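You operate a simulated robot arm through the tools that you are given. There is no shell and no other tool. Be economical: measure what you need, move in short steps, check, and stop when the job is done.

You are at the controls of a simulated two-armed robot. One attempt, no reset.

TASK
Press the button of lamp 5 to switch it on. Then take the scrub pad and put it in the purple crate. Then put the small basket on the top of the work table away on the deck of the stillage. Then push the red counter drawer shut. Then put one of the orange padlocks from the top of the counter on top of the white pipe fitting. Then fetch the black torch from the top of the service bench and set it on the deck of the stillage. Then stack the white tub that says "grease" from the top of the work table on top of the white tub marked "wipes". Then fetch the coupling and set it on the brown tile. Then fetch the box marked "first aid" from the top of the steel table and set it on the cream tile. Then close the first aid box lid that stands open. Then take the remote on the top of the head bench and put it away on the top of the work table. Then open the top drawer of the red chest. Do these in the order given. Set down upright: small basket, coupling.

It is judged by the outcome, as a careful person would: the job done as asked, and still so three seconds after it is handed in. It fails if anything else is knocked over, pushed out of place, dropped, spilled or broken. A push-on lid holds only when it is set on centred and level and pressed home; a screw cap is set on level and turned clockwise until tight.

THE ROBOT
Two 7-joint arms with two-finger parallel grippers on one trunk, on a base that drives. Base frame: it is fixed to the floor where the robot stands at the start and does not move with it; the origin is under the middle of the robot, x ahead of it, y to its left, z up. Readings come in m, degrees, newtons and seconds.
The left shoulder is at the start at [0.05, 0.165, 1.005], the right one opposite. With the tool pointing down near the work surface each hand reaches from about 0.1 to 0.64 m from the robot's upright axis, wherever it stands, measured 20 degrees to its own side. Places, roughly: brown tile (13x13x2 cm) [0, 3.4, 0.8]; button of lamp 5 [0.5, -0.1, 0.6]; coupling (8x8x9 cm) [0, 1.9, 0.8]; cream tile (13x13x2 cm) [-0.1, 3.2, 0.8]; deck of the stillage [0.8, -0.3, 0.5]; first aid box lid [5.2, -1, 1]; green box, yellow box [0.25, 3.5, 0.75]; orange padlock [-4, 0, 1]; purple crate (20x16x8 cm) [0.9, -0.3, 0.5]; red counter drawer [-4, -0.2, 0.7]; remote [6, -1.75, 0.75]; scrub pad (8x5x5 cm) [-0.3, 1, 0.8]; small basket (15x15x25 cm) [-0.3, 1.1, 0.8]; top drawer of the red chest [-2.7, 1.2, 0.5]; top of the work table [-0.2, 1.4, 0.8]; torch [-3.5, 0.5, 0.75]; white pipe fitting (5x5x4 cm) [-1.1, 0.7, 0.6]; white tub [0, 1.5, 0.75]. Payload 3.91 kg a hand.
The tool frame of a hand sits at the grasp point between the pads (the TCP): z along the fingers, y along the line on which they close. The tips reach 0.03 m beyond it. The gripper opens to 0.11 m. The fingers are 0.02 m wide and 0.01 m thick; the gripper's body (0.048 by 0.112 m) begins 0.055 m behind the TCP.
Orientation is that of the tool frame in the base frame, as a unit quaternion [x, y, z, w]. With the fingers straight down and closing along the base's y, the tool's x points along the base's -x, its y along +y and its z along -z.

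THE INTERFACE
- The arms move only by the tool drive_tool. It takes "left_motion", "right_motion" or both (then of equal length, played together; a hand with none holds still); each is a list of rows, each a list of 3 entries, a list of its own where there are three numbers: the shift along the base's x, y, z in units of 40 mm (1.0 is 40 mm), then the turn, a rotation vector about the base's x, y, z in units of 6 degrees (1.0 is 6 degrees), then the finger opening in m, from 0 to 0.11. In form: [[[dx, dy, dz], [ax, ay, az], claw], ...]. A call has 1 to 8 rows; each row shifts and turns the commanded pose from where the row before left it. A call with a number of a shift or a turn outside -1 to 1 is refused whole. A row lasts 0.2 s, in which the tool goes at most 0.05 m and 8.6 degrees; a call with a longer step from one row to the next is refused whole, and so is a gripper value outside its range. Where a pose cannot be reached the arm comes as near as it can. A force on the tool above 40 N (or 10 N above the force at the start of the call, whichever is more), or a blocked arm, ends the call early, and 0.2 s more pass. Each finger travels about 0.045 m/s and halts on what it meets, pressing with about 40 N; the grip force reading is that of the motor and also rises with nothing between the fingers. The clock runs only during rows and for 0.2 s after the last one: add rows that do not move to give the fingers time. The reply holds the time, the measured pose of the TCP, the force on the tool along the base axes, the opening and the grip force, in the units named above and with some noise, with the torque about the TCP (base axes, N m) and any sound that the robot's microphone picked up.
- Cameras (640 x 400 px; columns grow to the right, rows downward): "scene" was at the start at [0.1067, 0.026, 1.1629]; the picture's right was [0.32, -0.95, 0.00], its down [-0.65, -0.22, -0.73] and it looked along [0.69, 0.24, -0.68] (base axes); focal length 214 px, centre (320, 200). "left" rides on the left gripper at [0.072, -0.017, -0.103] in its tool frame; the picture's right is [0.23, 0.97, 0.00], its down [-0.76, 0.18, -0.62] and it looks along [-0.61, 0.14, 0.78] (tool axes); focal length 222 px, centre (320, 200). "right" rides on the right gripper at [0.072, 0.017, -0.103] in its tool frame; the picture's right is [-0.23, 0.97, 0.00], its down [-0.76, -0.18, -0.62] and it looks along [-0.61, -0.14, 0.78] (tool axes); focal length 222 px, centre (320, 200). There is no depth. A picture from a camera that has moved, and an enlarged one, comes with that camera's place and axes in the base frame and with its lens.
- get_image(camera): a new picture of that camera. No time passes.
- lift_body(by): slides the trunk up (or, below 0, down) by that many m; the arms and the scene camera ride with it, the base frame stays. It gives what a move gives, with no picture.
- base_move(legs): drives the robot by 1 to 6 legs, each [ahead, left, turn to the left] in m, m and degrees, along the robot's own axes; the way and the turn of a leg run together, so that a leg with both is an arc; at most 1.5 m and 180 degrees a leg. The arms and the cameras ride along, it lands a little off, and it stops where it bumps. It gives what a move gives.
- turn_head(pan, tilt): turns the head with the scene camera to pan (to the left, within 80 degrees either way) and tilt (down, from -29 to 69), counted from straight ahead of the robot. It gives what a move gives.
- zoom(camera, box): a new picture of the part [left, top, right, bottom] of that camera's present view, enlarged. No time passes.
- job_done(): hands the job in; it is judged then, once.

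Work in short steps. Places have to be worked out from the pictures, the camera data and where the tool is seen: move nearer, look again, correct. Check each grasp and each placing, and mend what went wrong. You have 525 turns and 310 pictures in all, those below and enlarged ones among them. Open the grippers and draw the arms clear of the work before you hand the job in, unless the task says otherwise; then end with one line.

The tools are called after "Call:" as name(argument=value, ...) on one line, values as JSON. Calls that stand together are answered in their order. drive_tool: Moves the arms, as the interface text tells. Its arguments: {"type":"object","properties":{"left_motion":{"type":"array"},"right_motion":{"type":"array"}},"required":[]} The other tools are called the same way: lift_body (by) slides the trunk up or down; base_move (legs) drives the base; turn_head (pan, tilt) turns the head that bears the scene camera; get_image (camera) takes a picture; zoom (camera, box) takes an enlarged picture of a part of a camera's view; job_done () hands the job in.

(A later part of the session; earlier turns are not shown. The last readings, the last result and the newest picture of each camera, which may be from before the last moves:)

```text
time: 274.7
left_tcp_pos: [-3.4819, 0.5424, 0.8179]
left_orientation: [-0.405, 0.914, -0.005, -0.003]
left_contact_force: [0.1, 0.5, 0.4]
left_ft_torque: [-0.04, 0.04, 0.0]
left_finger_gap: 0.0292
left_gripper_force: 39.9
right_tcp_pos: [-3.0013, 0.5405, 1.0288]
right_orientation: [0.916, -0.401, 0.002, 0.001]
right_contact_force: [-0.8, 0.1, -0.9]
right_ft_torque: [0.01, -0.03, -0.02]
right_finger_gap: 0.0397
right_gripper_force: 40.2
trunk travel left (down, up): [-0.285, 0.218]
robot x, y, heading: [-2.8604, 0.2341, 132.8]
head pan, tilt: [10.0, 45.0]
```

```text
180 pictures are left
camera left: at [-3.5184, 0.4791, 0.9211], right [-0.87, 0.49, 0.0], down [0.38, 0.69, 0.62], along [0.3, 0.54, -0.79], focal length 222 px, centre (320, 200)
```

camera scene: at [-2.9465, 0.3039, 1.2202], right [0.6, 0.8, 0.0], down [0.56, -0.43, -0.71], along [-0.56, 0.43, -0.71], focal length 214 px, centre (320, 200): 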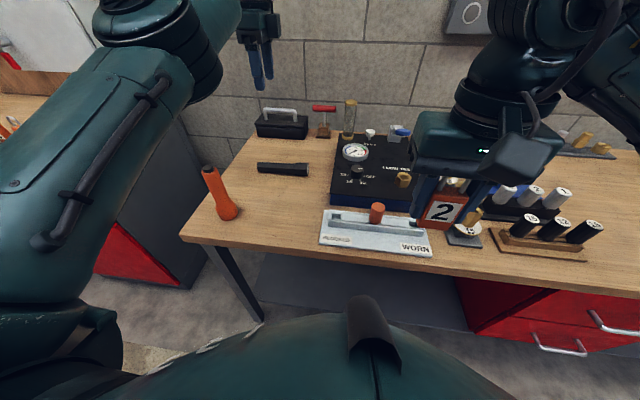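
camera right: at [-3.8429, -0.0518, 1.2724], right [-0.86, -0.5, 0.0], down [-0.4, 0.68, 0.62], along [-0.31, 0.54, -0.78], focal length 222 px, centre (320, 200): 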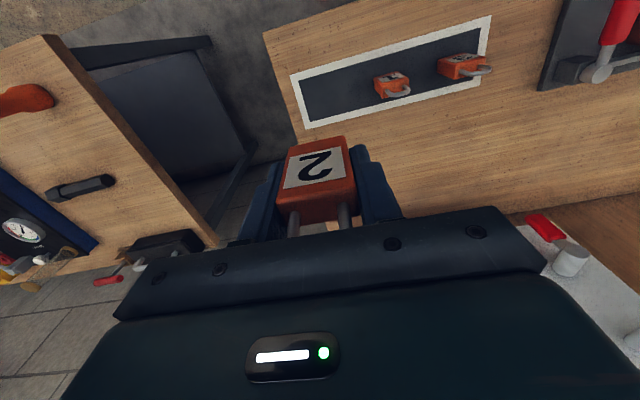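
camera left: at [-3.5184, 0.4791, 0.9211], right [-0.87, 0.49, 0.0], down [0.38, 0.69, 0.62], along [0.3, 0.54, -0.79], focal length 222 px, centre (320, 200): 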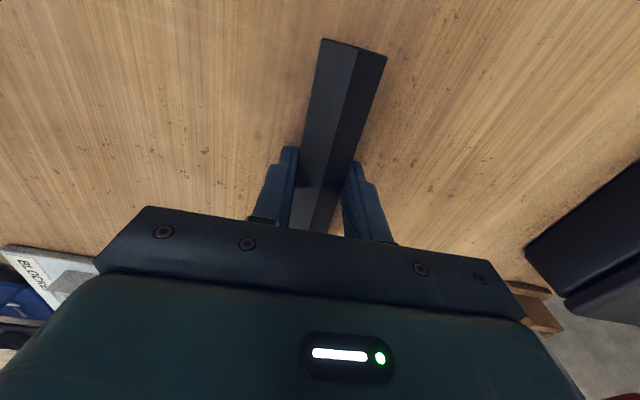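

Torch gripped (29 mm). I lift it and draw it back.

Call:
drive_tool(left_motion=[[[0, 0, 0.6], [0, 0, 0], 0], [[0, 0, 0.8], [0, 0, 0], 0], [[0.1, -0.1, 0.8], [0, 0, 0], 0], [[0.2, -0.2, 0.8], [0, 0, 0], 0], [[0.2, -0.2, 0.8], [0, 0, 0], 0], [[0.2, -0.3, 0.8], [0, 0, 0], 0], [[0.3, -0.4, 0.8], [0, 0, 0], 0], [[0.3, -0.5, 0.6], [0, 0, 0], 0]])

Call:
base_move(legs=[[-0.35, 0, 0]])

Call:
drive_tool(left_motion=[[[0.3, -0.4, 0.2], [0, 0, 1], 0], [[0.3, -0.4, 0.2], [0, 0, 1], 0], [[0.2, -0.3, 0], [0, 0, 1], 0], [[0, -0.3, 0], [0, 0, 1], 0], [[0, -0.2, 0], [0, 0, 1], 0], [[0, 0, 0], [0, 0, 1], 0], [[0, 0, 0], [0, 0, 1], 0]])

Call:
turn_head(pan=0, tilt=35)

Call:
get_image(camera="scene")

```text
time: 276.5
left_tcp_pos: [-3.4441, 0.4855, 1.0519]
left_orientation: [-0.404, 0.915, -0.006, -0.002]
left_contact_force: [-0.3, -0.7, -1.4]
left_ft_torque: [0.0, 0.01, -0.01]
left_finger_gap: 0.0294
left_gripper_force: 39.7
left hand out of reach, approached as far as the arm can: row 8
right_tcp_pos: [-3.0028, 0.5383, 1.028]
right_orientation: [0.916, -0.4, 0.003, 0.001]
right_contact_force: [0.1, 0.5, -1.2]
right_ft_torque: [-0.01, 0.02, 0.0]
right_finger_gap: 0.0396
right_gripper_force: 40.2
trunk travel left (down, up): [-0.285, 0.218]
robot x, y, heading: [-2.863, 0.2289, 132.9]
head pan, tilt: [10.0, 45.0]
```

```text
time: 278.7
left_tcp_pos: [-3.2055, 0.2282, 1.0524]
left_orientation: [-0.407, 0.914, -0.005, -0.002]
left_contact_force: [0.3, -0.3, -1.9]
left_ft_torque: [-0.01, 0.03, -0.05]
left_finger_gap: 0.0294
left_gripper_force: 39.3
right_tcp_pos: [-2.7659, 0.2811, 1.0292]
right_orientation: [0.917, -0.399, 0.003, 0.0]
right_contact_force: [0.5, 0.0, -0.9]
right_ft_torque: [-0.02, 0.03, 0.0]
right_finger_gap: 0.0396
right_gripper_force: 39.9
trunk travel left (down, up): [-0.285, 0.218]
robot x, y, heading: [-2.6188, -0.0199, 132.9]
head pan, tilt: [10.0, 45.0]
```

```text
time: 280.3
left_tcp_pos: [-3.2112, 0.1506, 1.0644]
left_orientation: [0.708, -0.706, 0.005, 0.0]
left_contact_force: [-0.5, 0.7, -2.3]
left_ft_torque: [-0.03, 0.0, -0.01]
left_finger_gap: 0.0293
left_gripper_force: 39.9
left hand out of reach, approached as far as the arm can: row 1, 2, 3
right_tcp_pos: [-2.7644, 0.282, 1.0278]
right_orientation: [0.917, -0.398, 0.003, 0.0]
right_contact_force: [0.7, -0.1, -0.2]
right_ft_torque: [0.04, 0.01, 0.0]
right_finger_gap: 0.0396
right_gripper_force: 39.9
trunk travel left (down, up): [-0.285, 0.218]
robot x, y, heading: [-2.6189, -0.0254, 133.0]
head pan, tilt: [10.0, 45.0]
```

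```text
time: 281.1
left_tcp_pos: [-3.2112, 0.1516, 1.0636]
left_orientation: [0.707, -0.707, 0.005, 0.001]
left_contact_force: [0.2, 0.6, -1.4]
left_ft_torque: [-0.05, 0.0, -0.03]
left_finger_gap: 0.0291
left_gripper_force: 39.8
right_tcp_pos: [-2.7653, 0.2816, 1.029]
right_orientation: [0.917, -0.399, 0.003, 0.0]
right_contact_force: [-0.1, -0.2, -0.8]
right_ft_torque: [0.0, 0.03, -0.03]
right_finger_gap: 0.0395
right_gripper_force: 40.1
trunk travel left (down, up): [-0.285, 0.218]
robot x, y, heading: [-2.622, -0.0245, 133.2]
head pan, tilt: [0.0, 35.0]
```

```text
179 pictures are left
camera scene: at [-2.7028, 0.0615, 1.235], right [0.73, 0.68, 0.0], down [0.39, -0.42, -0.82], along [-0.56, 0.6, -0.57], focal length 214 px, centre (320, 200)
```

scene: 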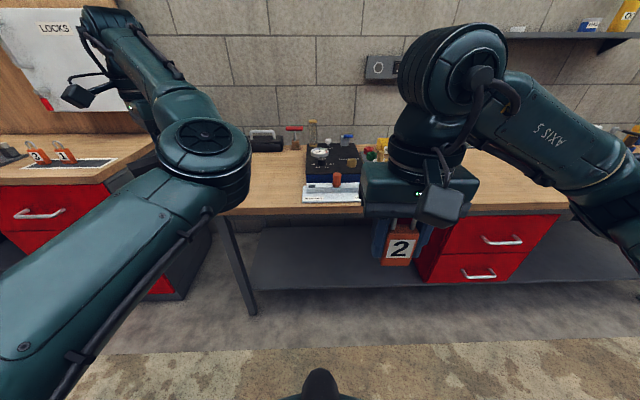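

The left elbow flipped inward again during full stretch. I repeat the recovery: lower the hand, then raise it with inward drift.

Call:
drive_tool(left_motion=[[[0, 0, -0.9], [0, 0, 0], 0], [[0, 0, -0.9], [0, 0, 0], 0], [[0, 0, -0.9], [0, 0, 0], 0], [[0, 0, -0.9], [0, 0, 0], 0], [[0, 0, -0.9], [0, 0, 0], 0]])

Call:
get_image(camera="scene")

```text
time: 282.3
left_tcp_pos: [-3.2155, 0.1493, 0.8861]
left_orientation: [0.708, -0.706, 0.005, 0.002]
left_contact_force: [-0.1, -0.2, -1.2]
left_ft_torque: [-0.01, 0.0, 0.03]
left_finger_gap: 0.0293
left_gripper_force: 40.1
left hand out of reach, approached as far as the arm can: row 1
right_tcp_pos: [-2.7656, 0.2811, 1.0297]
right_orientation: [0.917, -0.399, 0.002, 0.0]
right_contact_force: [-0.6, 0.0, -1.3]
right_ft_torque: [-0.01, -0.03, 0.03]
right_finger_gap: 0.0395
right_gripper_force: 40.1
trunk travel left (down, up): [-0.285, 0.218]
robot x, y, heading: [-2.6196, -0.0227, 132.8]
head pan, tilt: [0.0, 35.0]
```

```text
178 pictures are left
camera scene: at [-2.7029, 0.0615, 1.2351], right [0.73, 0.68, 0.0], down [0.39, -0.42, -0.82], along [-0.56, 0.6, -0.57], focal length 214 px, centre (320, 200)
```

scene: 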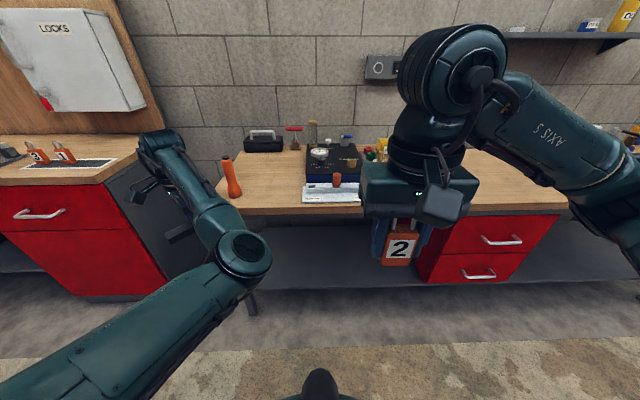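

I back away from the cabinet to have room, then repeat the earlier sequence (low and close, forward-inward, then out and up).

Call:
base_move(legs=[[-0.4, 0, 0]])

Call:
drive_tool(left_motion=[[[0.5, -0.5, 0], [0, 0, 0], 0], [[0.5, -0.5, 0], [0, 0, 0], 0], [[0.5, -0.5, 0], [0, 0, 0], 0], [[0.5, -0.5, 0], [0, 0, 0], 0], [[0.5, -0.5, 0], [0, 0, 0], 0], [[0.5, -0.5, -0.2], [0, 0, 0], 0], [[0.5, -0.5, -0.4], [0, 0, 0], 0], [[0.3, -0.3, -0.5], [0, 0, 0], 0]])

Call:
get_image(camera="scene")

```text
time: 284.8
left_tcp_pos: [-2.9371, -0.1475, 0.8868]
left_orientation: [-0.707, 0.708, -0.005, -0.001]
left_contact_force: [0.3, -0.1, -1.5]
left_ft_torque: [-0.02, 0.01, 0.0]
left_finger_gap: 0.0293
left_gripper_force: 39.8
right_tcp_pos: [-2.4881, -0.0146, 1.0288]
right_orientation: [0.917, -0.4, 0.003, 0.0]
right_contact_force: [0.1, -0.3, -1.5]
right_ft_torque: [0.0, -0.01, 0.0]
right_finger_gap: 0.0397
right_gripper_force: 40.1
trunk travel left (down, up): [-0.285, 0.218]
robot x, y, heading: [-2.3449, -0.3195, 132.9]
head pan, tilt: [0.0, 35.0]
```

```text
time: 286.6
left_tcp_pos: [-2.8765, -0.323, 0.8268]
left_orientation: [0.708, -0.706, 0.004, 0.002]
left_contact_force: [-0.4, -0.2, -2.1]
left_ft_torque: [-0.06, 0.0, 0.01]
left_finger_gap: 0.0291
left_gripper_force: 39.9
left hand out of reach, approached as far as the arm can: row 1, 2, 3, 4, 5, 6, 7
right_tcp_pos: [-2.488, -0.0159, 1.0288]
right_orientation: [0.917, -0.4, 0.003, 0.0]
right_contact_force: [-0.1, 0.3, -1.1]
right_ft_torque: [-0.01, 0.02, 0.04]
right_finger_gap: 0.0397
right_gripper_force: 39.9
trunk travel left (down, up): [-0.285, 0.218]
robot x, y, heading: [-2.344, -0.3197, 133.0]
head pan, tilt: [0.0, 35.0]
```

```text
177 pictures are left
camera scene: at [-2.4258, -0.2355, 1.2351], right [0.73, 0.68, 0.0], down [0.39, -0.42, -0.82], along [-0.56, 0.6, -0.57], focal length 214 px, centre (320, 200)
```

scene: 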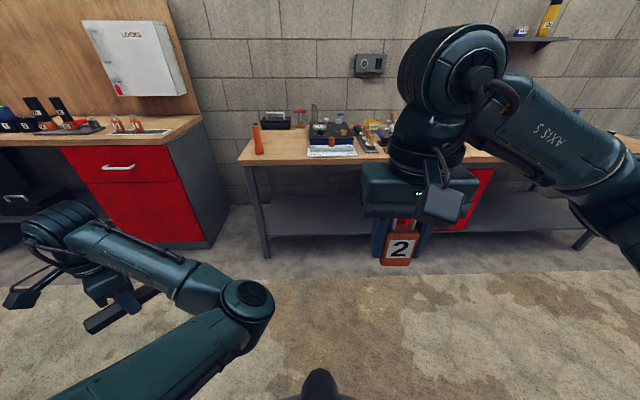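

I extend the hand nearly full out at this low height, then raise with inward drift (the step that worked).

Call:
drive_tool(left_motion=[[[-0.63, 0.65, 0.1], [0, 0, 0], 0], [[-0.63, 0.65, 0.1], [0, 0, 0], 0], [[-0.63, 0.65, 0.1], [0, 0, 0], 0], [[-0.63, 0.65, 0.1], [0, 0, 0], 0], [[-0.63, 0.65, 0.1], [0, 0, 0], 0], [[-0.63, 0.65, 0.1], [0, 0, 0], 0], [[-0.63, 0.65, 0.1], [0, 0, 0], 0], [[-0.63, 0.65, 0], [0, 0, 0], 0]])

Call:
drive_tool(left_motion=[[[0.3, 0.2, 0.9], [0, 0, 0], 0], [[0.3, 0.2, 0.9], [0, 0, 0], 0], [[0.3, 0.2, 0.9], [0, 0, 0], 0], [[0.3, 0.2, 0.9], [0, 0, 0], 0], [[0.3, 0.2, 0.9], [0, 0, 0], 0], [[0.3, 0.2, 0.9], [0, 0, 0], 0], [[0.3, 0.2, 0.9], [0, 0, 0], 0], [[0.3, 0.2, 0.9], [0, 0, 0], 0]])

Call:
get_image(camera="scene")

```text
time: 288.4
left_tcp_pos: [-3.0615, -0.1183, 0.8515]
left_orientation: [0.708, -0.706, 0.006, 0.001]
left_contact_force: [-1.2, -0.2, -0.8]
left_ft_torque: [-0.05, -0.01, -0.02]
left_finger_gap: 0.029
left_gripper_force: 40.0
left hand out of reach, approached as far as the arm can: row 8
right_tcp_pos: [-2.4881, -0.0147, 1.0273]
right_orientation: [0.917, -0.4, 0.004, 0.001]
right_contact_force: [-0.9, -0.6, -1.7]
right_ft_torque: [-0.05, -0.06, -0.05]
right_finger_gap: 0.0394
right_gripper_force: 40.1
trunk travel left (down, up): [-0.285, 0.218]
robot x, y, heading: [-2.3453, -0.3203, 133.0]
head pan, tilt: [0.0, 35.0]
```

```text
time: 290.2
left_tcp_pos: [-2.9595, -0.065, 1.1186]
left_orientation: [-0.707, 0.708, -0.006, -0.001]
left_contact_force: [-0.4, 0.2, -0.4]
left_ft_torque: [-0.06, -0.01, 0.02]
left_finger_gap: 0.0292
left_gripper_force: 39.9
left hand out of reach, approached as far as the arm can: row 6, 7, 8
right_tcp_pos: [-2.4879, -0.0151, 1.0282]
right_orientation: [0.916, -0.4, 0.003, 0.0]
right_contact_force: [0.8, -0.4, -0.8]
right_ft_torque: [0.0, -0.02, 0.02]
right_finger_gap: 0.0394
right_gripper_force: 39.7
trunk travel left (down, up): [-0.285, 0.218]
robot x, y, heading: [-2.3466, -0.3217, 132.9]
head pan, tilt: [0.0, 35.0]
```

```text
176 pictures are left
camera scene: at [-2.4261, -0.2352, 1.2349], right [0.73, 0.68, 0.0], down [0.39, -0.42, -0.82], along [-0.56, 0.6, -0.57], focal length 214 px, centre (320, 200)
```

scene: 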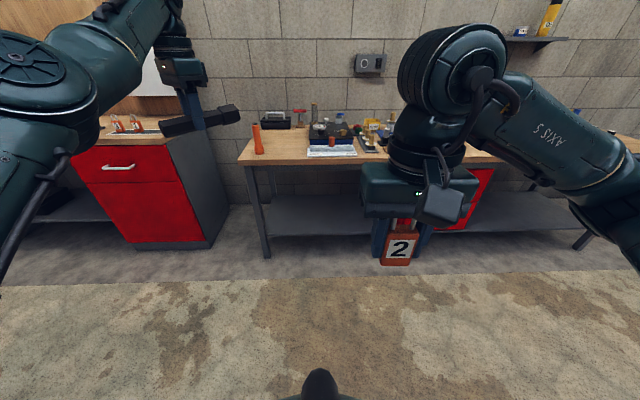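

Left arm is normal again with the torch held. I retract it slightly and raise the trunk for travel to the cart.

Call:
drive_tool(left_motion=[[[0.7, -0.6, 0], [0, 0, 0], 0], [[0.7, -0.6, 0], [0, 0, 0], 0], [[0.4, -0.4, 0], [0, 0, 0], 0]])

Call:
lift_body(by=0.15)

Call:
turn_head(pan=-65, tilt=30)

Call:
get_image(camera="scene")

```text
time: 291.0
left_tcp_pos: [-2.9568, -0.0685, 1.128]
left_orientation: [-0.706, 0.708, -0.006, -0.001]
left_contact_force: [-0.1, 0.1, -2.8]
left_ft_torque: [-0.04, 0.0, 0.0]
left_finger_gap: 0.0291
left_gripper_force: 39.8
left hand out of reach, approached as far as the arm can: row 1, 2, 3
right_tcp_pos: [-2.4877, -0.0154, 1.0294]
right_orientation: [0.917, -0.4, 0.002, 0.0]
right_contact_force: [-0.4, -1.4, -0.6]
right_ft_torque: [0.0, 0.01, -0.01]
right_finger_gap: 0.0396
right_gripper_force: 39.8
trunk travel left (down, up): [-0.285, 0.218]
robot x, y, heading: [-2.3439, -0.3221, 133.1]
head pan, tilt: [0.0, 35.0]
```

```text
time: 292.7
left_tcp_pos: [-2.9574, -0.0684, 1.2783]
left_orientation: [-0.706, 0.708, -0.007, -0.002]
left_contact_force: [0.4, -0.5, -2.6]
left_ft_torque: [-0.05, -0.02, 0.0]
left_finger_gap: 0.0293
left_gripper_force: 39.4
right_tcp_pos: [-2.4873, -0.0154, 1.1785]
right_orientation: [0.917, -0.399, 0.003, 0.0]
right_contact_force: [-0.2, -0.4, -1.1]
right_ft_torque: [-0.04, -0.06, -0.01]
right_finger_gap: 0.0397
right_gripper_force: 40.4
trunk travel left (down, up): [-0.435, 0.068]
robot x, y, heading: [-2.3482, -0.3231, 133.0]
head pan, tilt: [0.0, 35.0]
```

```text
time: 294.1
left_tcp_pos: [-2.9568, -0.0689, 1.2794]
left_orientation: [-0.706, 0.708, -0.006, -0.001]
left_contact_force: [0.0, 0.3, -1.8]
left_ft_torque: [-0.05, 0.03, 0.01]
left_finger_gap: 0.0293
left_gripper_force: 40.3
right_tcp_pos: [-2.4871, -0.016, 1.1785]
right_orientation: [0.917, -0.4, 0.003, 0.001]
right_contact_force: [-0.2, 0.2, -1.2]
right_ft_torque: [0.02, 0.01, -0.03]
right_finger_gap: 0.0395
right_gripper_force: 39.9
trunk travel left (down, up): [-0.435, 0.068]
robot x, y, heading: [-2.3421, -0.3196, 133.3]
head pan, tilt: [-65.0, 30.0]
```

```text
175 pictures are left
camera scene: at [-2.3319, -0.2159, 1.3928], right [0.93, -0.37, 0.0], down [-0.19, -0.46, -0.87], along [0.32, 0.8, -0.5], focal length 214 px, centre (320, 200)
```

scene: 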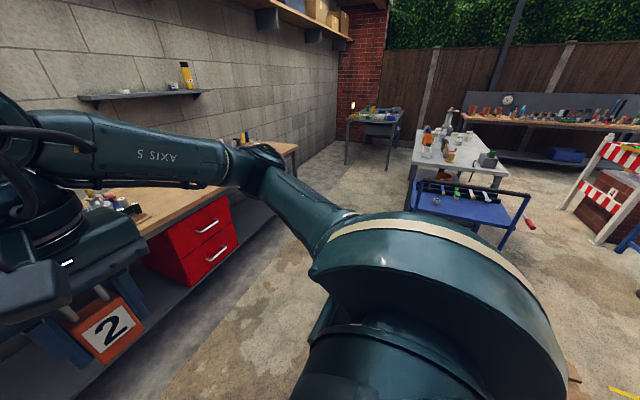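

The left hand is near full stretch; I rotate its yaw back to neutral and pull it in.

Call:
drive_tool(left_motion=[[[0, 0, 0], [0, 0, 1], 0], [[0, 0, 0], [0, 0, 1], 0], [[0, 0, 0], [0, 0, 1], 0], [[0, 0, 0], [0, 0, 1], 0], [[0, 0, 0], [0, 0, 1], 0], [[0, 0, 0], [0, 0, 1], 0], [[0, 0, 0], [0, 0, 1], 0], [[0, 0, 0], [0, 0, 1], 0]])

Call:
drive_tool(left_motion=[[[0.7, -0.6, 0], [0, 0, 0], 0], [[0.7, -0.6, 0], [0, 0, 0], 0], [[0.7, -0.6, 0], [0, 0, 0], 0], [[0.4, -0.4, 0], [0, 0, 0], 0]])

Call:
turn_head(pan=20, tilt=25)

Call:
get_image(camera="scene")

```text
time: 295.9
left_tcp_pos: [-2.9566, -0.0681, 1.2779]
left_orientation: [0.934, -0.358, 0.005, -0.001]
left_contact_force: [-1.0, -0.3, -1.2]
left_ft_torque: [-0.09, -0.08, 0.01]
left_finger_gap: 0.0293
left_gripper_force: 39.5
right_tcp_pos: [-2.4874, -0.015, 1.1795]
right_orientation: [0.917, -0.4, 0.002, 0.001]
right_contact_force: [-0.6, 0.2, -0.7]
right_ft_torque: [-0.05, 0.01, -0.02]
right_finger_gap: 0.0395
right_gripper_force: 39.6
trunk travel left (down, up): [-0.435, 0.068]
robot x, y, heading: [-2.3479, -0.3218, 133.0]
head pan, tilt: [-65.0, 30.0]
```

```text
time: 296.9
left_tcp_pos: [-2.9024, -0.1398, 1.2768]
left_orientation: [0.936, -0.352, 0.009, -0.005]
left_contact_force: [0.2, 0.0, -1.3]
left_ft_torque: [-0.04, 0.02, 0.0]
left_finger_gap: 0.0292
left_gripper_force: 39.8
left hand out of reach, approached as far as the arm can: row 2, 3
right_tcp_pos: [-2.4871, -0.0163, 1.1797]
right_orientation: [0.917, -0.4, 0.002, 0.0]
right_contact_force: [0.0, -0.8, -1.2]
right_ft_torque: [0.04, 0.01, -0.01]
right_finger_gap: 0.0394
right_gripper_force: 40.1
trunk travel left (down, up): [-0.435, 0.068]
robot x, y, heading: [-2.3412, -0.32, 133.0]
head pan, tilt: [-65.0, 30.0]
```

```text
time: 298.5
left_tcp_pos: [-2.9003, -0.1373, 1.2798]
left_orientation: [0.936, -0.353, 0.008, -0.007]
left_contact_force: [0.5, -0.3, -1.3]
left_ft_torque: [-0.04, -0.07, -0.04]
left_finger_gap: 0.0292
left_gripper_force: 39.9
right_tcp_pos: [-2.4887, -0.0149, 1.1781]
right_orientation: [0.917, -0.4, 0.003, 0.0]
right_contact_force: [0.9, 0.0, -1.2]
right_ft_torque: [0.02, -0.02, 0.03]
right_finger_gap: 0.0395
right_gripper_force: 40.5
trunk travel left (down, up): [-0.435, 0.068]
robot x, y, heading: [-2.3414, -0.3222, 132.8]
head pan, tilt: [20.0, 25.0]
```

```text
174 pictures are left
camera scene: at [-2.4478, -0.2578, 1.4008], right [0.46, 0.89, 0.0], down [0.38, -0.19, -0.91], along [-0.81, 0.41, -0.42], focal length 214 px, centre (320, 200)
```

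scene: 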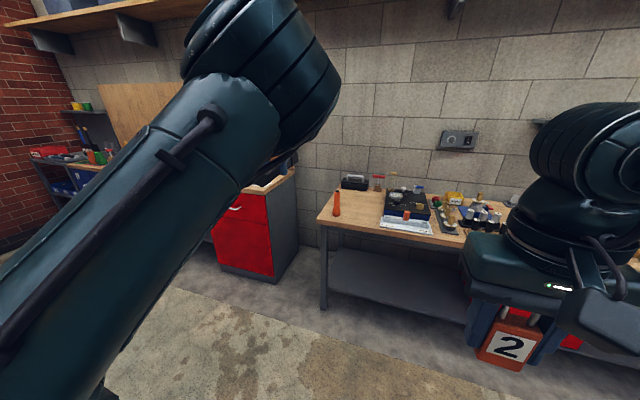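

Acceptable for travel (radius ~0.6). I drive to the aisle behind the cart.

Call:
base_move(legs=[[0.15, -0.8, 0], [0.2, -0.72, 0]])

Call:
turn_head(pan=-78, tilt=40)

Call:
get_image(camera="scene")

```text
time: 306.4
left_tcp_pos: [-2.0056, 1.1509, 1.279]
left_orientation: [0.928, -0.372, 0.008, -0.007]
left_contact_force: [-0.2, -0.4, -1.7]
left_ft_torque: [-0.02, -0.03, 0.01]
left_finger_gap: 0.0294
left_gripper_force: 39.6
right_tcp_pos: [-1.5894, 1.2567, 1.1785]
right_orientation: [0.909, -0.418, 0.002, 0.0]
right_contact_force: [-0.5, -0.7, -0.9]
right_ft_torque: [0.0, -0.01, 0.0]
right_finger_gap: 0.0391
right_gripper_force: 40.2
trunk travel left (down, up): [-0.435, 0.068]
robot x, y, heading: [-1.4562, 0.9471, 130.6]
head pan, tilt: [20.0, 25.0]
```

```text
time: 308.1
left_tcp_pos: [-2.0061, 1.1502, 1.2786]
left_orientation: [0.929, -0.37, 0.009, -0.008]
left_contact_force: [-0.4, 0.6, -1.4]
left_ft_torque: [-0.03, -0.03, 0.02]
left_finger_gap: 0.0291
left_gripper_force: 39.6
right_tcp_pos: [-1.5874, 1.2572, 1.1789]
right_orientation: [0.908, -0.419, 0.003, 0.0]
right_contact_force: [0.4, 0.1, -0.5]
right_ft_torque: [0.01, -0.01, 0.04]
right_finger_gap: 0.0393
right_gripper_force: 39.9
trunk travel left (down, up): [-0.435, 0.068]
robot x, y, heading: [-1.4555, 0.9456, 130.4]
head pan, tilt: [-78.0, 40.0]
```

```text
173 pictures are left
camera scene: at [-1.4252, 1.0354, 1.3775], right [0.8, -0.61, 0.0], down [-0.39, -0.51, -0.77], along [0.46, 0.61, -0.64], focal length 214 px, centre (320, 200)
```

scene: 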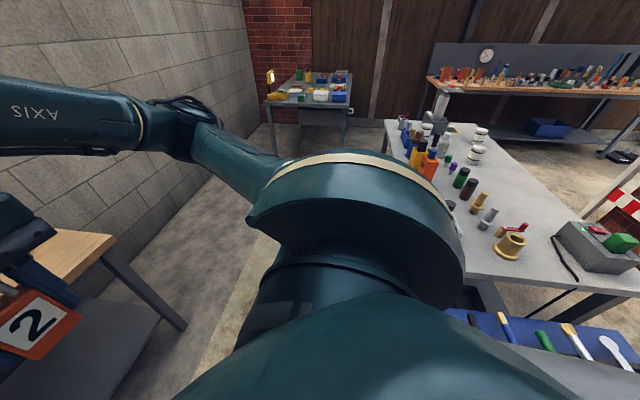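

I turn around (left) to face the cart.

Call:
base_move(legs=[[0, 0, 180]])

Call:
turn_head(pan=0, tilt=50)

Call:
get_image(camera="scene")

Call:
get_image(camera="right")

```text
time: 315.9
left_tcp_pos: [-0.9033, 0.7528, 1.2788]
left_orientation: [0.362, 0.932, -0.009, -0.01]
left_contact_force: [0.1, 0.1, -1.3]
left_ft_torque: [0.03, 0.02, -0.01]
left_finger_gap: 0.0293
left_gripper_force: 39.9
right_tcp_pos: [-1.32, 0.6386, 1.1794]
right_orientation: [0.409, 0.913, 0.0, -0.002]
right_contact_force: [0.6, 0.0, -0.3]
right_ft_torque: [0.0, -0.01, 0.02]
right_finger_gap: 0.0395
right_gripper_force: 39.9
trunk travel left (down, up): [-0.435, 0.068]
robot x, y, heading: [-1.4523, 0.9477, -48.0]
head pan, tilt: [-78.0, 40.0]
stopped in leg 1: the robot was blocked; the commanded pose is now the measured one
```

```text
time: 317.4
left_tcp_pos: [-0.9025, 0.7531, 1.2778]
left_orientation: [0.361, 0.932, -0.008, -0.01]
left_contact_force: [0.4, 0.1, -2.0]
left_ft_torque: [0.02, 0.05, -0.09]
left_finger_gap: 0.0293
left_gripper_force: 39.8
right_tcp_pos: [-1.3199, 0.638, 1.1788]
right_orientation: [0.409, 0.912, 0.001, -0.002]
right_contact_force: [-0.3, -0.2, -0.6]
right_ft_torque: [0.02, 0.01, -0.01]
right_finger_gap: 0.0391
right_gripper_force: 39.9
trunk travel left (down, up): [-0.435, 0.068]
robot x, y, heading: [-1.4577, 0.9466, -48.0]
head pan, tilt: [0.0, 50.0]
```

```text
172 pictures are left
camera scene: at [-1.3866, 0.8659, 1.3633], right [-0.75, -0.67, 0.0], down [-0.51, 0.57, -0.64], along [0.43, -0.48, -0.77], focal length 214 px, centre (320, 200)
```

scene: 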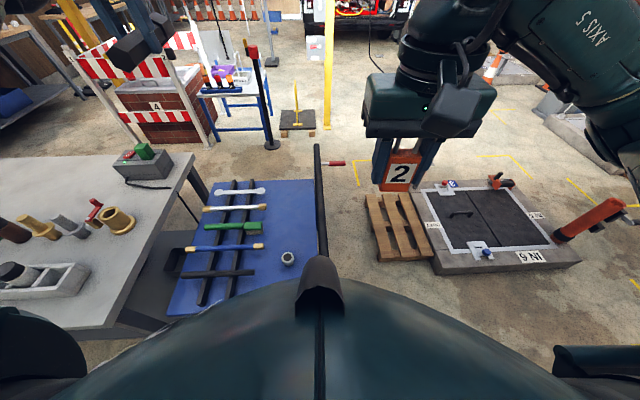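

```text
171 pictures are left
camera right: at [-1.3559, 0.7029, 1.2826], right [0.88, 0.48, 0.0], down [0.38, -0.69, 0.62], along [0.29, -0.54, -0.79], focal length 222 px, centre (320, 200)
```

right: 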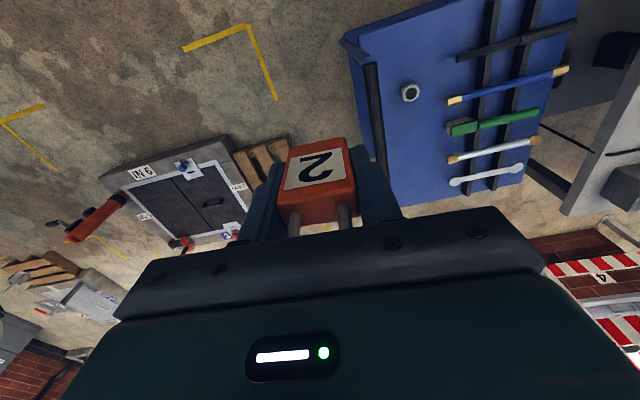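

Fitting's top is at about (-1.081,0.695,0.64). I zoom to see the fitting's shape.

Call:
zoom(camera="right", box=[350, 60, 470, 140])

Call:
zoom(camera="scene", box=[240, 200, 360, 290])

```text
5.00 times, centred on (410, 100) of right
camera zoom: at [-1.3559, 0.7029, 1.2826], right [0.88, 0.48, 0.0], down [0.38, -0.69, 0.62], along [0.29, -0.54, -0.79], focal length 1111 px, centre (-130, 700)
```

zoom: 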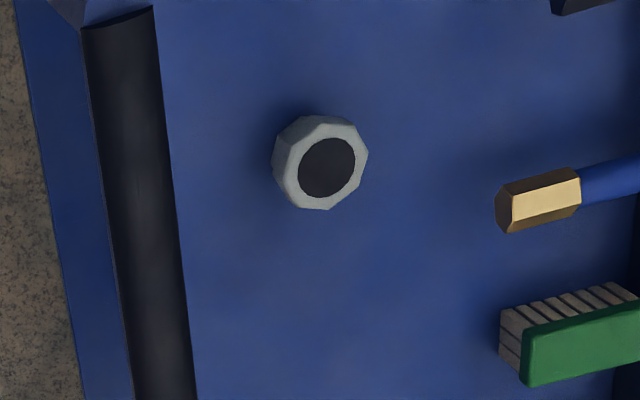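

```text
4.44 times, centred on (300, 245) of scene
camera zoom: at [-1.3866, 0.8659, 1.3633], right [-0.75, -0.67, 0.0], down [-0.51, 0.57, -0.64], along [0.43, -0.48, -0.77], focal length 953 px, centre (409, 0)
```

zoom: 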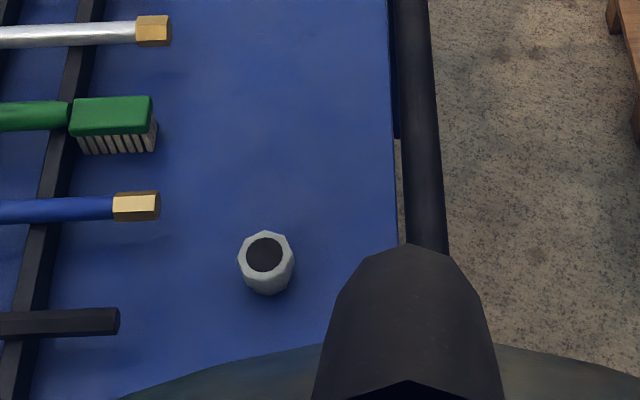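

Fitting top centre ≈ (-1.083,0.696,~0.65). The padlock sits ~5 mm robot-side of the TCP, so I aim the TCP at (-1.080,0.692). First lower, then move over it.

Call:
drive_tool(right_motion=[[[0, 0, -0.9], [0, 0, 0], 0.02], [[0, 0, -0.9], [0, 0, 0], 0.02], [[0, 0, -0.9], [0, 0, 0], 0.02], [[0, 0, -0.9], [0, 0, 0], 0.02]])

Call:
drive_tool(right_motion=[[[0.9, 0.2, 0], [0, 0, 0], 0.02], [[0.9, 0.2, 0], [0, 0, 0], 0.02], [[0.9, 0.2, 0], [0, 0, 0], 0.02], [[0.9, 0.2, 0], [0, 0, 0], 0.02], [[0.9, 0.2, 0], [0, 0, 0], 0.02], [[0.9, 0.2, 0], [0, 0, 0], 0.02], [[0.6, 0.15, -0.3], [0, 0, 0], 0.02]])

Call:
get_image(camera="right")

Call:
get_image(camera="scene")

```text
time: 318.4
left_tcp_pos: [-0.9029, 0.7531, 1.278]
left_orientation: [0.361, 0.932, -0.009, -0.01]
left_contact_force: [0.6, -0.9, -1.5]
left_ft_torque: [0.0, 0.01, 0.0]
left_finger_gap: 0.0292
left_gripper_force: 40.6
right_tcp_pos: [-1.3207, 0.6369, 1.0346]
right_orientation: [0.409, 0.912, -0.001, -0.002]
right_contact_force: [-0.2, -0.6, -0.9]
right_ft_torque: [-0.01, 0.01, -0.01]
right_finger_gap: 0.0395
right_gripper_force: 40.3
trunk travel left (down, up): [-0.435, 0.068]
robot x, y, heading: [-1.4579, 0.9451, -48.4]
head pan, tilt: [0.0, 50.0]
```

```text
time: 320.0
left_tcp_pos: [-0.9029, 0.7538, 1.2779]
left_orientation: [0.362, 0.932, -0.008, -0.01]
left_contact_force: [1.0, 0.0, -1.4]
left_ft_torque: [0.03, 0.07, -0.03]
left_finger_gap: 0.0291
left_gripper_force: 40.0
right_tcp_pos: [-1.0808, 0.6935, 1.0197]
right_orientation: [0.408, 0.913, 0.0, -0.003]
right_contact_force: [-0.2, -0.2, -1.7]
right_ft_torque: [0.02, 0.03, 0.0]
right_finger_gap: 0.0394
right_gripper_force: 39.9
trunk travel left (down, up): [-0.435, 0.068]
robot x, y, heading: [-1.4559, 0.9492, -48.3]
head pan, tilt: [0.0, 50.0]
```

```text
168 pictures are left
camera right: at [-1.1165, 0.7581, 1.1233], right [0.88, 0.48, 0.0], down [0.38, -0.69, 0.62], along [0.29, -0.54, -0.79], focal length 222 px, centre (320, 200)
```

right: 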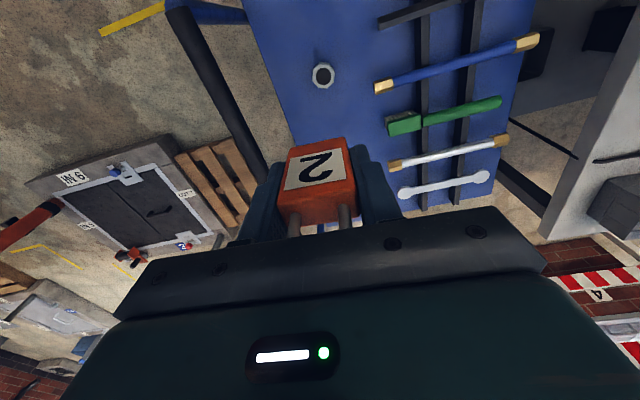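

```text
167 pictures are left
camera scene: at [-1.3861, 0.866, 1.3633], right [-0.75, -0.67, 0.0], down [-0.51, 0.57, -0.64], along [0.43, -0.48, -0.77], focal length 214 px, centre (320, 200)
```

scene: 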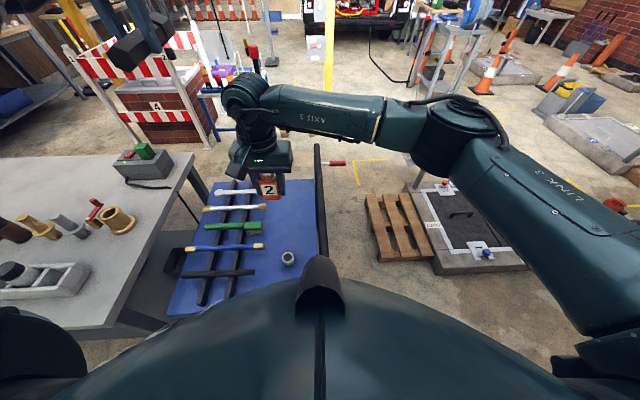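

Now the fitting reads (-1.079,0.694). I descend to z≈0.76 for a fine check.

Call:
drive_tool(right_motion=[[[0.1, -0.05, -0.9], [0, 0, 0], 0.02], [[0, 0, -0.9], [0, 0, 0], 0.02], [[0, 0, -0.9], [0, 0, 0], 0.02], [[0, 0, -0.9], [0, 0, 0], 0.02], [[0, 0, -0.9], [0, 0, 0], 0.02], [[0, 0, -0.9], [0, 0, 0], 0.02], [[0, 0, -0.8], [0, 0, 0], 0.02]])

Call:
get_image(camera="right")

Call:
zoom(camera="scene", box=[220, 180, 360, 300])

```text
time: 321.6
left_tcp_pos: [-0.9031, 0.7528, 1.278]
left_orientation: [0.362, 0.932, -0.009, -0.01]
left_contact_force: [-0.4, 0.5, -1.4]
left_ft_torque: [0.05, 0.01, 0.02]
left_finger_gap: 0.0292
left_gripper_force: 40.4
right_tcp_pos: [-1.0776, 0.6909, 0.773]
right_orientation: [0.41, 0.912, 0.002, -0.002]
right_contact_force: [0.2, 0.1, -0.4]
right_ft_torque: [0.01, 0.0, -0.02]
right_finger_gap: 0.0396
right_gripper_force: 40.6
trunk travel left (down, up): [-0.435, 0.068]
robot x, y, heading: [-1.4516, 0.9462, -48.0]
head pan, tilt: [0.0, 50.0]
```

```text
166 pictures are left
camera right: at [-1.1132, 0.7555, 0.8771], right [0.88, 0.48, 0.0], down [0.38, -0.69, 0.62], along [0.3, -0.54, -0.78], focal length 222 px, centre (320, 200)
```

right: 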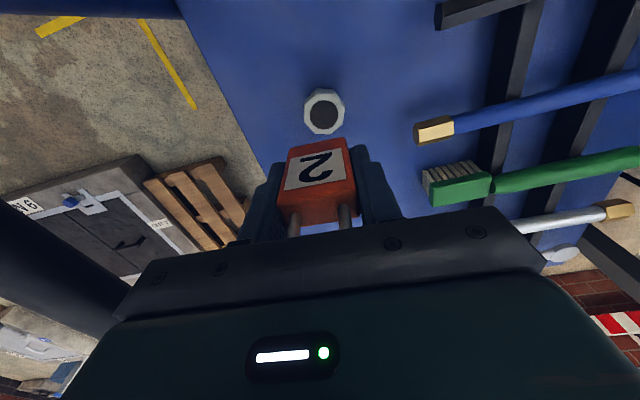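

```text
3.33 times, centred on (290, 240) of scene
camera zoom: at [-1.3863, 0.866, 1.3633], right [-0.75, -0.67, 0.0], down [-0.51, 0.57, -0.64], along [0.43, -0.48, -0.77], focal length 715 px, centre (420, 67)
```

zoom: 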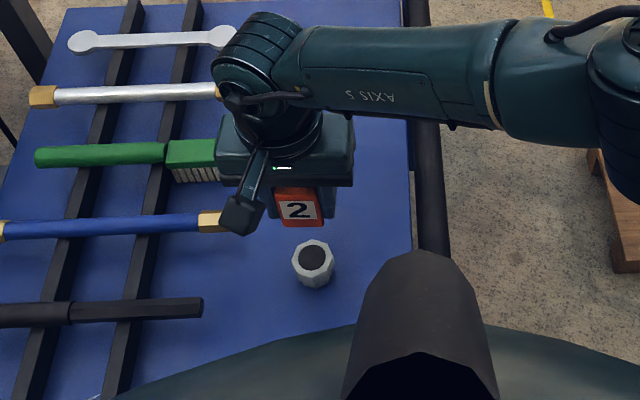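

Refining: fitting centre ≈ (-1.073,0.692), top z≈0.63. I descend to TCP 0.695 and re-check.

Call:
drive_tool(right_motion=[[[0.12, -0.06, -0.7], [0, 0, 0], 0.02], [[0, 0, -0.6], [0, 0, 0], 0.02], [[0, 0, -0.6], [0, 0, 0], 0.02]])

Call:
zoom(camera="right", box=[240, 80, 400, 220])

Call:
zoom(camera="scene", box=[250, 200, 330, 280])

```text
time: 322.4
left_tcp_pos: [-0.9024, 0.7527, 1.2792]
left_orientation: [0.361, 0.932, -0.008, -0.01]
left_contact_force: [0.0, 0.2, -1.6]
left_ft_torque: [0.02, 0.02, 0.01]
left_finger_gap: 0.0293
left_gripper_force: 40.0
right_tcp_pos: [-1.0807, 0.6849, 0.7138]
right_orientation: [0.409, 0.912, 0.0, -0.004]
right_contact_force: [-1.1, 0.5, -1.5]
right_ft_torque: [-0.01, 0.0, 0.0]
right_finger_gap: 0.0398
right_gripper_force: 39.7
right hand out of reach, approached as far as the arm can: row 2, 3
trunk travel left (down, up): [-0.435, 0.068]
robot x, y, heading: [-1.4549, 0.9458, -48.3]
head pan, tilt: [0.0, 50.0]
```

```text
2.86 times, centred on (320, 150) of right
camera zoom: at [-1.1153, 0.7496, 0.8178], right [0.88, 0.48, 0.0], down [0.38, -0.69, 0.62], along [0.29, -0.54, -0.79], focal length 635 px, centre (320, 343)
```

zoom: 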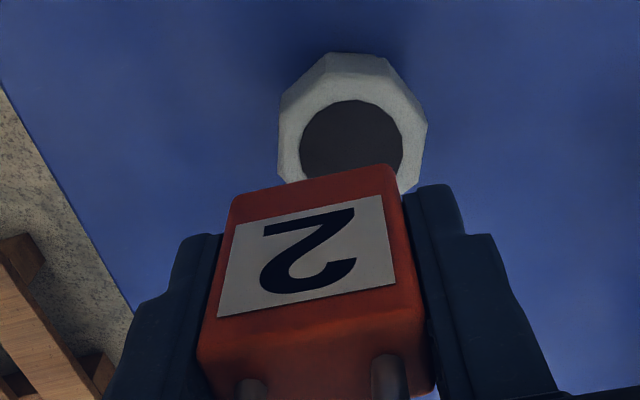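

```text
5.00 times, centred on (290, 240) of scene
camera zoom: at [-1.3863, 0.866, 1.3633], right [-0.75, -0.67, 0.0], down [-0.51, 0.57, -0.64], along [0.43, -0.48, -0.77], focal length 1072 px, centre (470, 0)
```

zoom: 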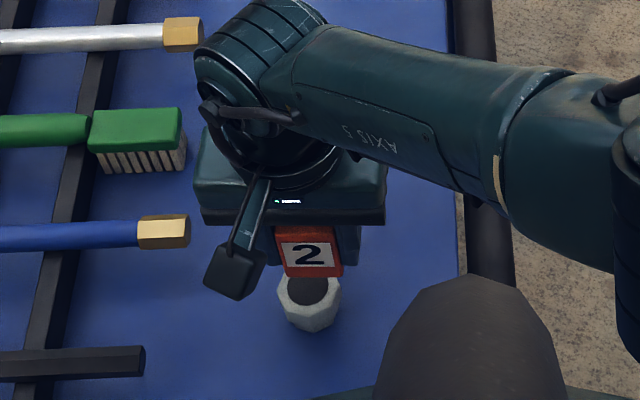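

Reach limit again; I raise the hand a little, lower the trunk by 0.1, then align.

Call:
drive_tool(right_motion=[[[0.1, 0, 0.8], [0, 0, 0], 0.02], [[0, 0, 0.8], [0, 0, 0], 0.02], [[0, 0, 0.8], [0, 0, 0], 0.02]])

Call:
lift_body(by=-0.12)

Call:
zoom(camera="right", box=[240, 60, 400, 220])

Call:
zoom(camera="scene", box=[250, 200, 350, 300])

```text
time: 323.2
left_tcp_pos: [-0.9025, 0.753, 1.2786]
left_orientation: [0.362, 0.932, -0.009, -0.01]
left_contact_force: [0.3, -0.5, -1.6]
left_ft_torque: [0.01, 0.01, 0.05]
left_finger_gap: 0.0291
left_gripper_force: 40.1
right_tcp_pos: [-1.0762, 0.6829, 0.8112]
right_orientation: [0.409, 0.913, 0.0, -0.004]
right_contact_force: [-0.2, -0.3, -0.5]
right_ft_torque: [0.0, -0.03, 0.01]
right_finger_gap: 0.0395
right_gripper_force: 39.9
trunk travel left (down, up): [-0.435, 0.068]
robot x, y, heading: [-1.4555, 0.9482, -48.4]
head pan, tilt: [0.0, 50.0]
```

```text
time: 324.7
left_tcp_pos: [-0.9043, 0.7525, 1.1584]
left_orientation: [0.361, 0.932, -0.008, -0.01]
left_contact_force: [-0.1, 0.4, -1.6]
left_ft_torque: [0.03, 0.03, 0.0]
left_finger_gap: 0.0291
left_gripper_force: 39.9
right_tcp_pos: [-1.0762, 0.6842, 0.6916]
right_orientation: [0.409, 0.913, 0.0, -0.003]
right_contact_force: [0.1, 0.3, -1.3]
right_ft_torque: [-0.02, 0.02, 0.02]
right_finger_gap: 0.0395
right_gripper_force: 40.2
trunk travel left (down, up): [-0.315, 0.188]
robot x, y, heading: [-1.461, 0.9471, -48.2]
head pan, tilt: [0.0, 50.0]
```

```text
2.50 times, centred on (320, 140) of right
camera zoom: at [-1.1118, 0.7482, 0.7952], right [0.88, 0.48, 0.0], down [0.38, -0.69, 0.62], along [0.29, -0.54, -0.79], focal length 555 px, centre (320, 350)
```

zoom: 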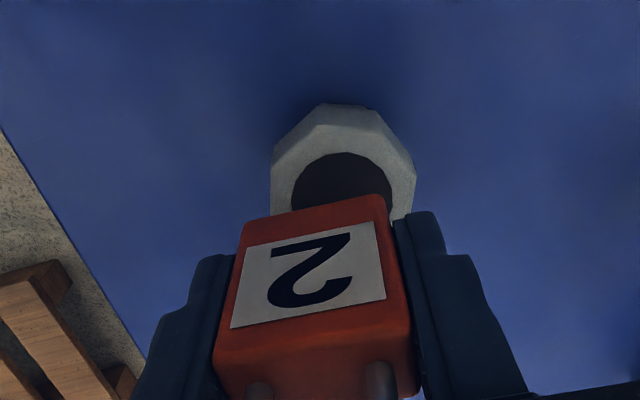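

```text
4.00 times, centred on (300, 250) of scene
camera zoom: at [-1.3866, 0.8661, 1.2434], right [-0.75, -0.67, 0.0], down [-0.51, 0.57, -0.64], along [0.43, -0.48, -0.77], focal length 858 px, centre (400, 0)
```

zoom: 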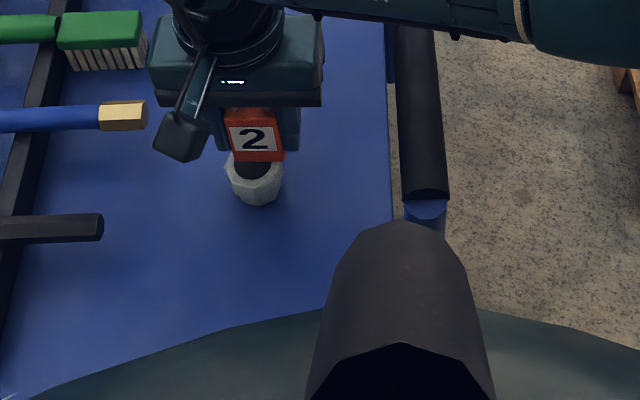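

Estimated fitting centre (-1.070,0.686), top ≈0.615. I shift (+0.0095,-0.002) and lower 3 cm.

Call:
drive_tool(right_motion=[[[0.24, -0.05, 0], [0, 0, 0], 0.02], [[0, 0, -0.4], [0, 0, 0], 0.02], [[0, 0, -0.3], [0, 0, 0], 0.02]])

Call:
zoom(camera="right", box=[240, 60, 400, 220])

Call:
zoom(camera="scene", box=[250, 200, 350, 300])

```text
time: 325.4
left_tcp_pos: [-0.9036, 0.7527, 1.1583]
left_orientation: [0.361, 0.932, -0.009, -0.011]
left_contact_force: [0.1, -0.7, -1.3]
left_ft_torque: [0.01, 0.05, 0.01]
left_finger_gap: 0.0289
left_gripper_force: 40.1
right_tcp_pos: [-1.0632, 0.68, 0.6796]
right_orientation: [0.409, 0.912, 0.001, 0.0]
right_contact_force: [-6.9, 0.2, 24.2]
right_ft_torque: [0.1, 0.48, 0.01]
right_finger_gap: 0.0396
right_gripper_force: 39.8
trunk travel left (down, up): [-0.315, 0.188]
robot x, y, heading: [-1.4586, 0.9516, -48.3]
head pan, tilt: [0.0, 50.0]
stopped in row 3 (right hand): the force on the tool passed its limit (the readings are from after the stop); the commanded pose is now the measured one
```

```text
2.50 times, centred on (320, 140) of right
camera zoom: at [-1.0997, 0.7454, 0.7832], right [0.88, 0.48, 0.0], down [0.37, -0.69, 0.62], along [0.3, -0.55, -0.78], focal length 555 px, centre (320, 350)
```

zoom: 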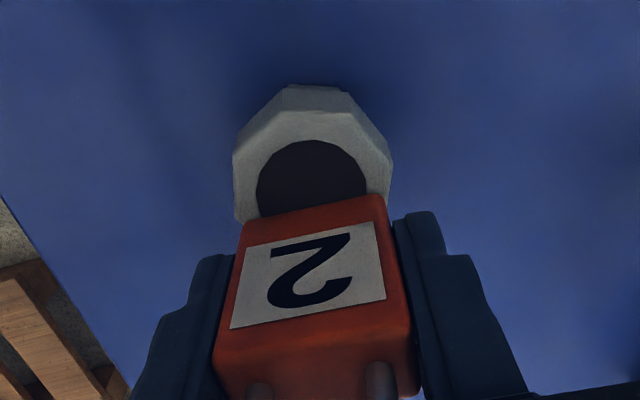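

```text
4.00 times, centred on (300, 250) of scene
camera zoom: at [-1.3872, 0.8663, 1.2437], right [-0.75, -0.67, 0.0], down [-0.51, 0.57, -0.64], along [0.43, -0.48, -0.77], focal length 858 px, centre (400, 0)
```

zoom: 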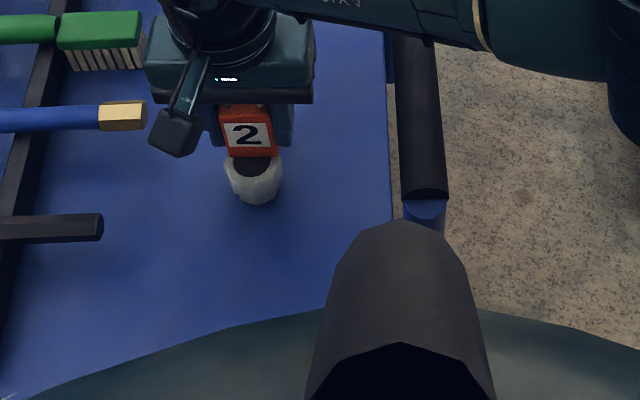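

Contact at TCP 0.680 means the fitting's top is at 0.648, and its centre is then (-1.076,0.696): the padlock is ~15 mm too far forward. I lift slightly and shift back.

Call:
drive_tool(right_motion=[[[0, 0, 0.4], [0, 0, 0], 0.02], [[-0.13, 0.15, 0], [0, 0, 0], 0.02], [[-0.12, 0.15, 0], [0, 0, 0], 0.02]])

Call:
zoom(camera="right", box=[240, 60, 400, 220])

Call:
zoom(camera="scene", box=[270, 215, 330, 260])

```text
time: 326.2
left_tcp_pos: [-0.9027, 0.752, 1.1575]
left_orientation: [0.361, 0.932, -0.008, -0.01]
left_contact_force: [-0.1, 0.0, -1.0]
left_ft_torque: [0.04, 0.05, -0.03]
left_finger_gap: 0.0293
left_gripper_force: 40.3
right_tcp_pos: [-1.0745, 0.6922, 0.6936]
right_orientation: [0.409, 0.913, 0.0, -0.002]
right_contact_force: [0.1, -0.2, -0.7]
right_ft_torque: [0.01, 0.02, 0.01]
right_finger_gap: 0.0395
right_gripper_force: 40.0
trunk travel left (down, up): [-0.315, 0.188]
robot x, y, heading: [-1.4525, 0.947, -48.1]
head pan, tilt: [0.0, 50.0]
```

```text
2.50 times, centred on (320, 140) of right
camera zoom: at [-1.1106, 0.7575, 0.7969], right [0.88, 0.48, 0.0], down [0.38, -0.69, 0.62], along [0.3, -0.55, -0.78], focal length 555 px, centre (320, 350)
```

zoom: 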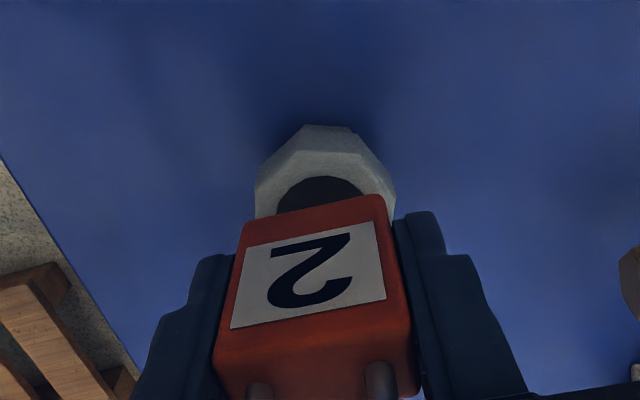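

```text
8.89 times, centred on (300, 238) of scene
camera zoom: at [-1.3867, 0.866, 1.2433], right [-0.75, -0.67, 0.0], down [-0.51, 0.57, -0.64], along [0.43, -0.48, -0.77], focal length 1906 px, centre (498, -133)
```

zoom: 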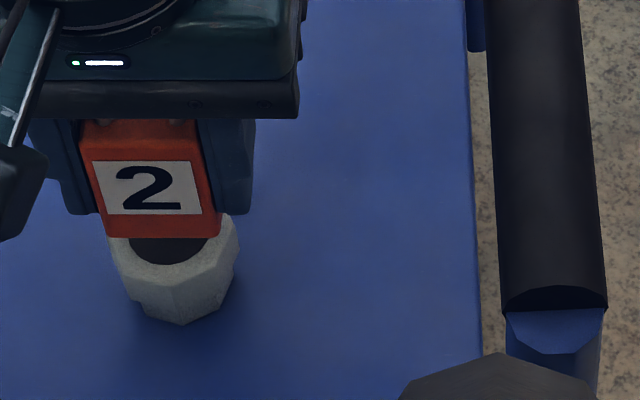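

Both views now show the padlock centred over the fitting. I lower gently to contact.

Call:
drive_tool(right_motion=[[[0, 0, -0.25], [0, 0, 0], 0.02], [[0, 0, -0.06], [0, 0, 0], 0.02], [[0, 0, -0.05], [0, 0, 0], 0.02]])

Call:
zoom(camera="scene", box=[270, 215, 330, 260])

```text
time: 327.0
left_tcp_pos: [-0.9044, 0.7517, 1.1595]
left_orientation: [0.362, 0.932, -0.008, -0.01]
left_contact_force: [0.2, -0.4, -1.5]
left_ft_torque: [0.03, 0.05, -0.02]
left_finger_gap: 0.0295
left_gripper_force: 39.3
right_tcp_pos: [-1.0736, 0.6918, 0.6794]
right_orientation: [0.408, 0.913, 0.0, 0.001]
right_contact_force: [-1.9, 0.2, 10.1]
right_ft_torque: [-0.06, 0.09, 0.03]
right_finger_gap: 0.0399
right_gripper_force: 39.9
trunk travel left (down, up): [-0.315, 0.188]
robot x, y, heading: [-1.4538, 0.9453, -48.3]
head pan, tilt: [0.0, 50.0]
```

```text
8.89 times, centred on (300, 238) of scene
camera zoom: at [-1.3874, 0.8663, 1.2436], right [-0.75, -0.67, 0.0], down [-0.51, 0.57, -0.64], along [0.43, -0.48, -0.77], focal length 1906 px, centre (498, -133)
```

zoom: 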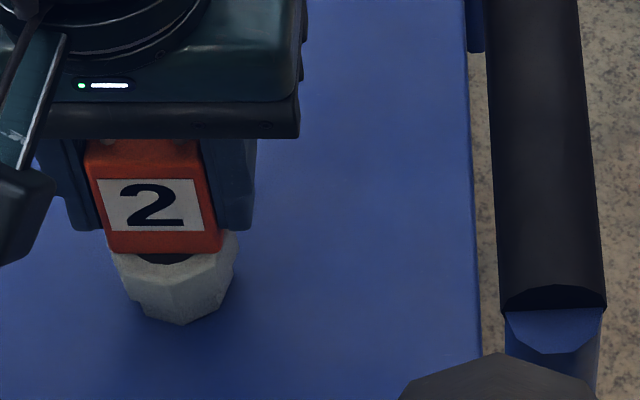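

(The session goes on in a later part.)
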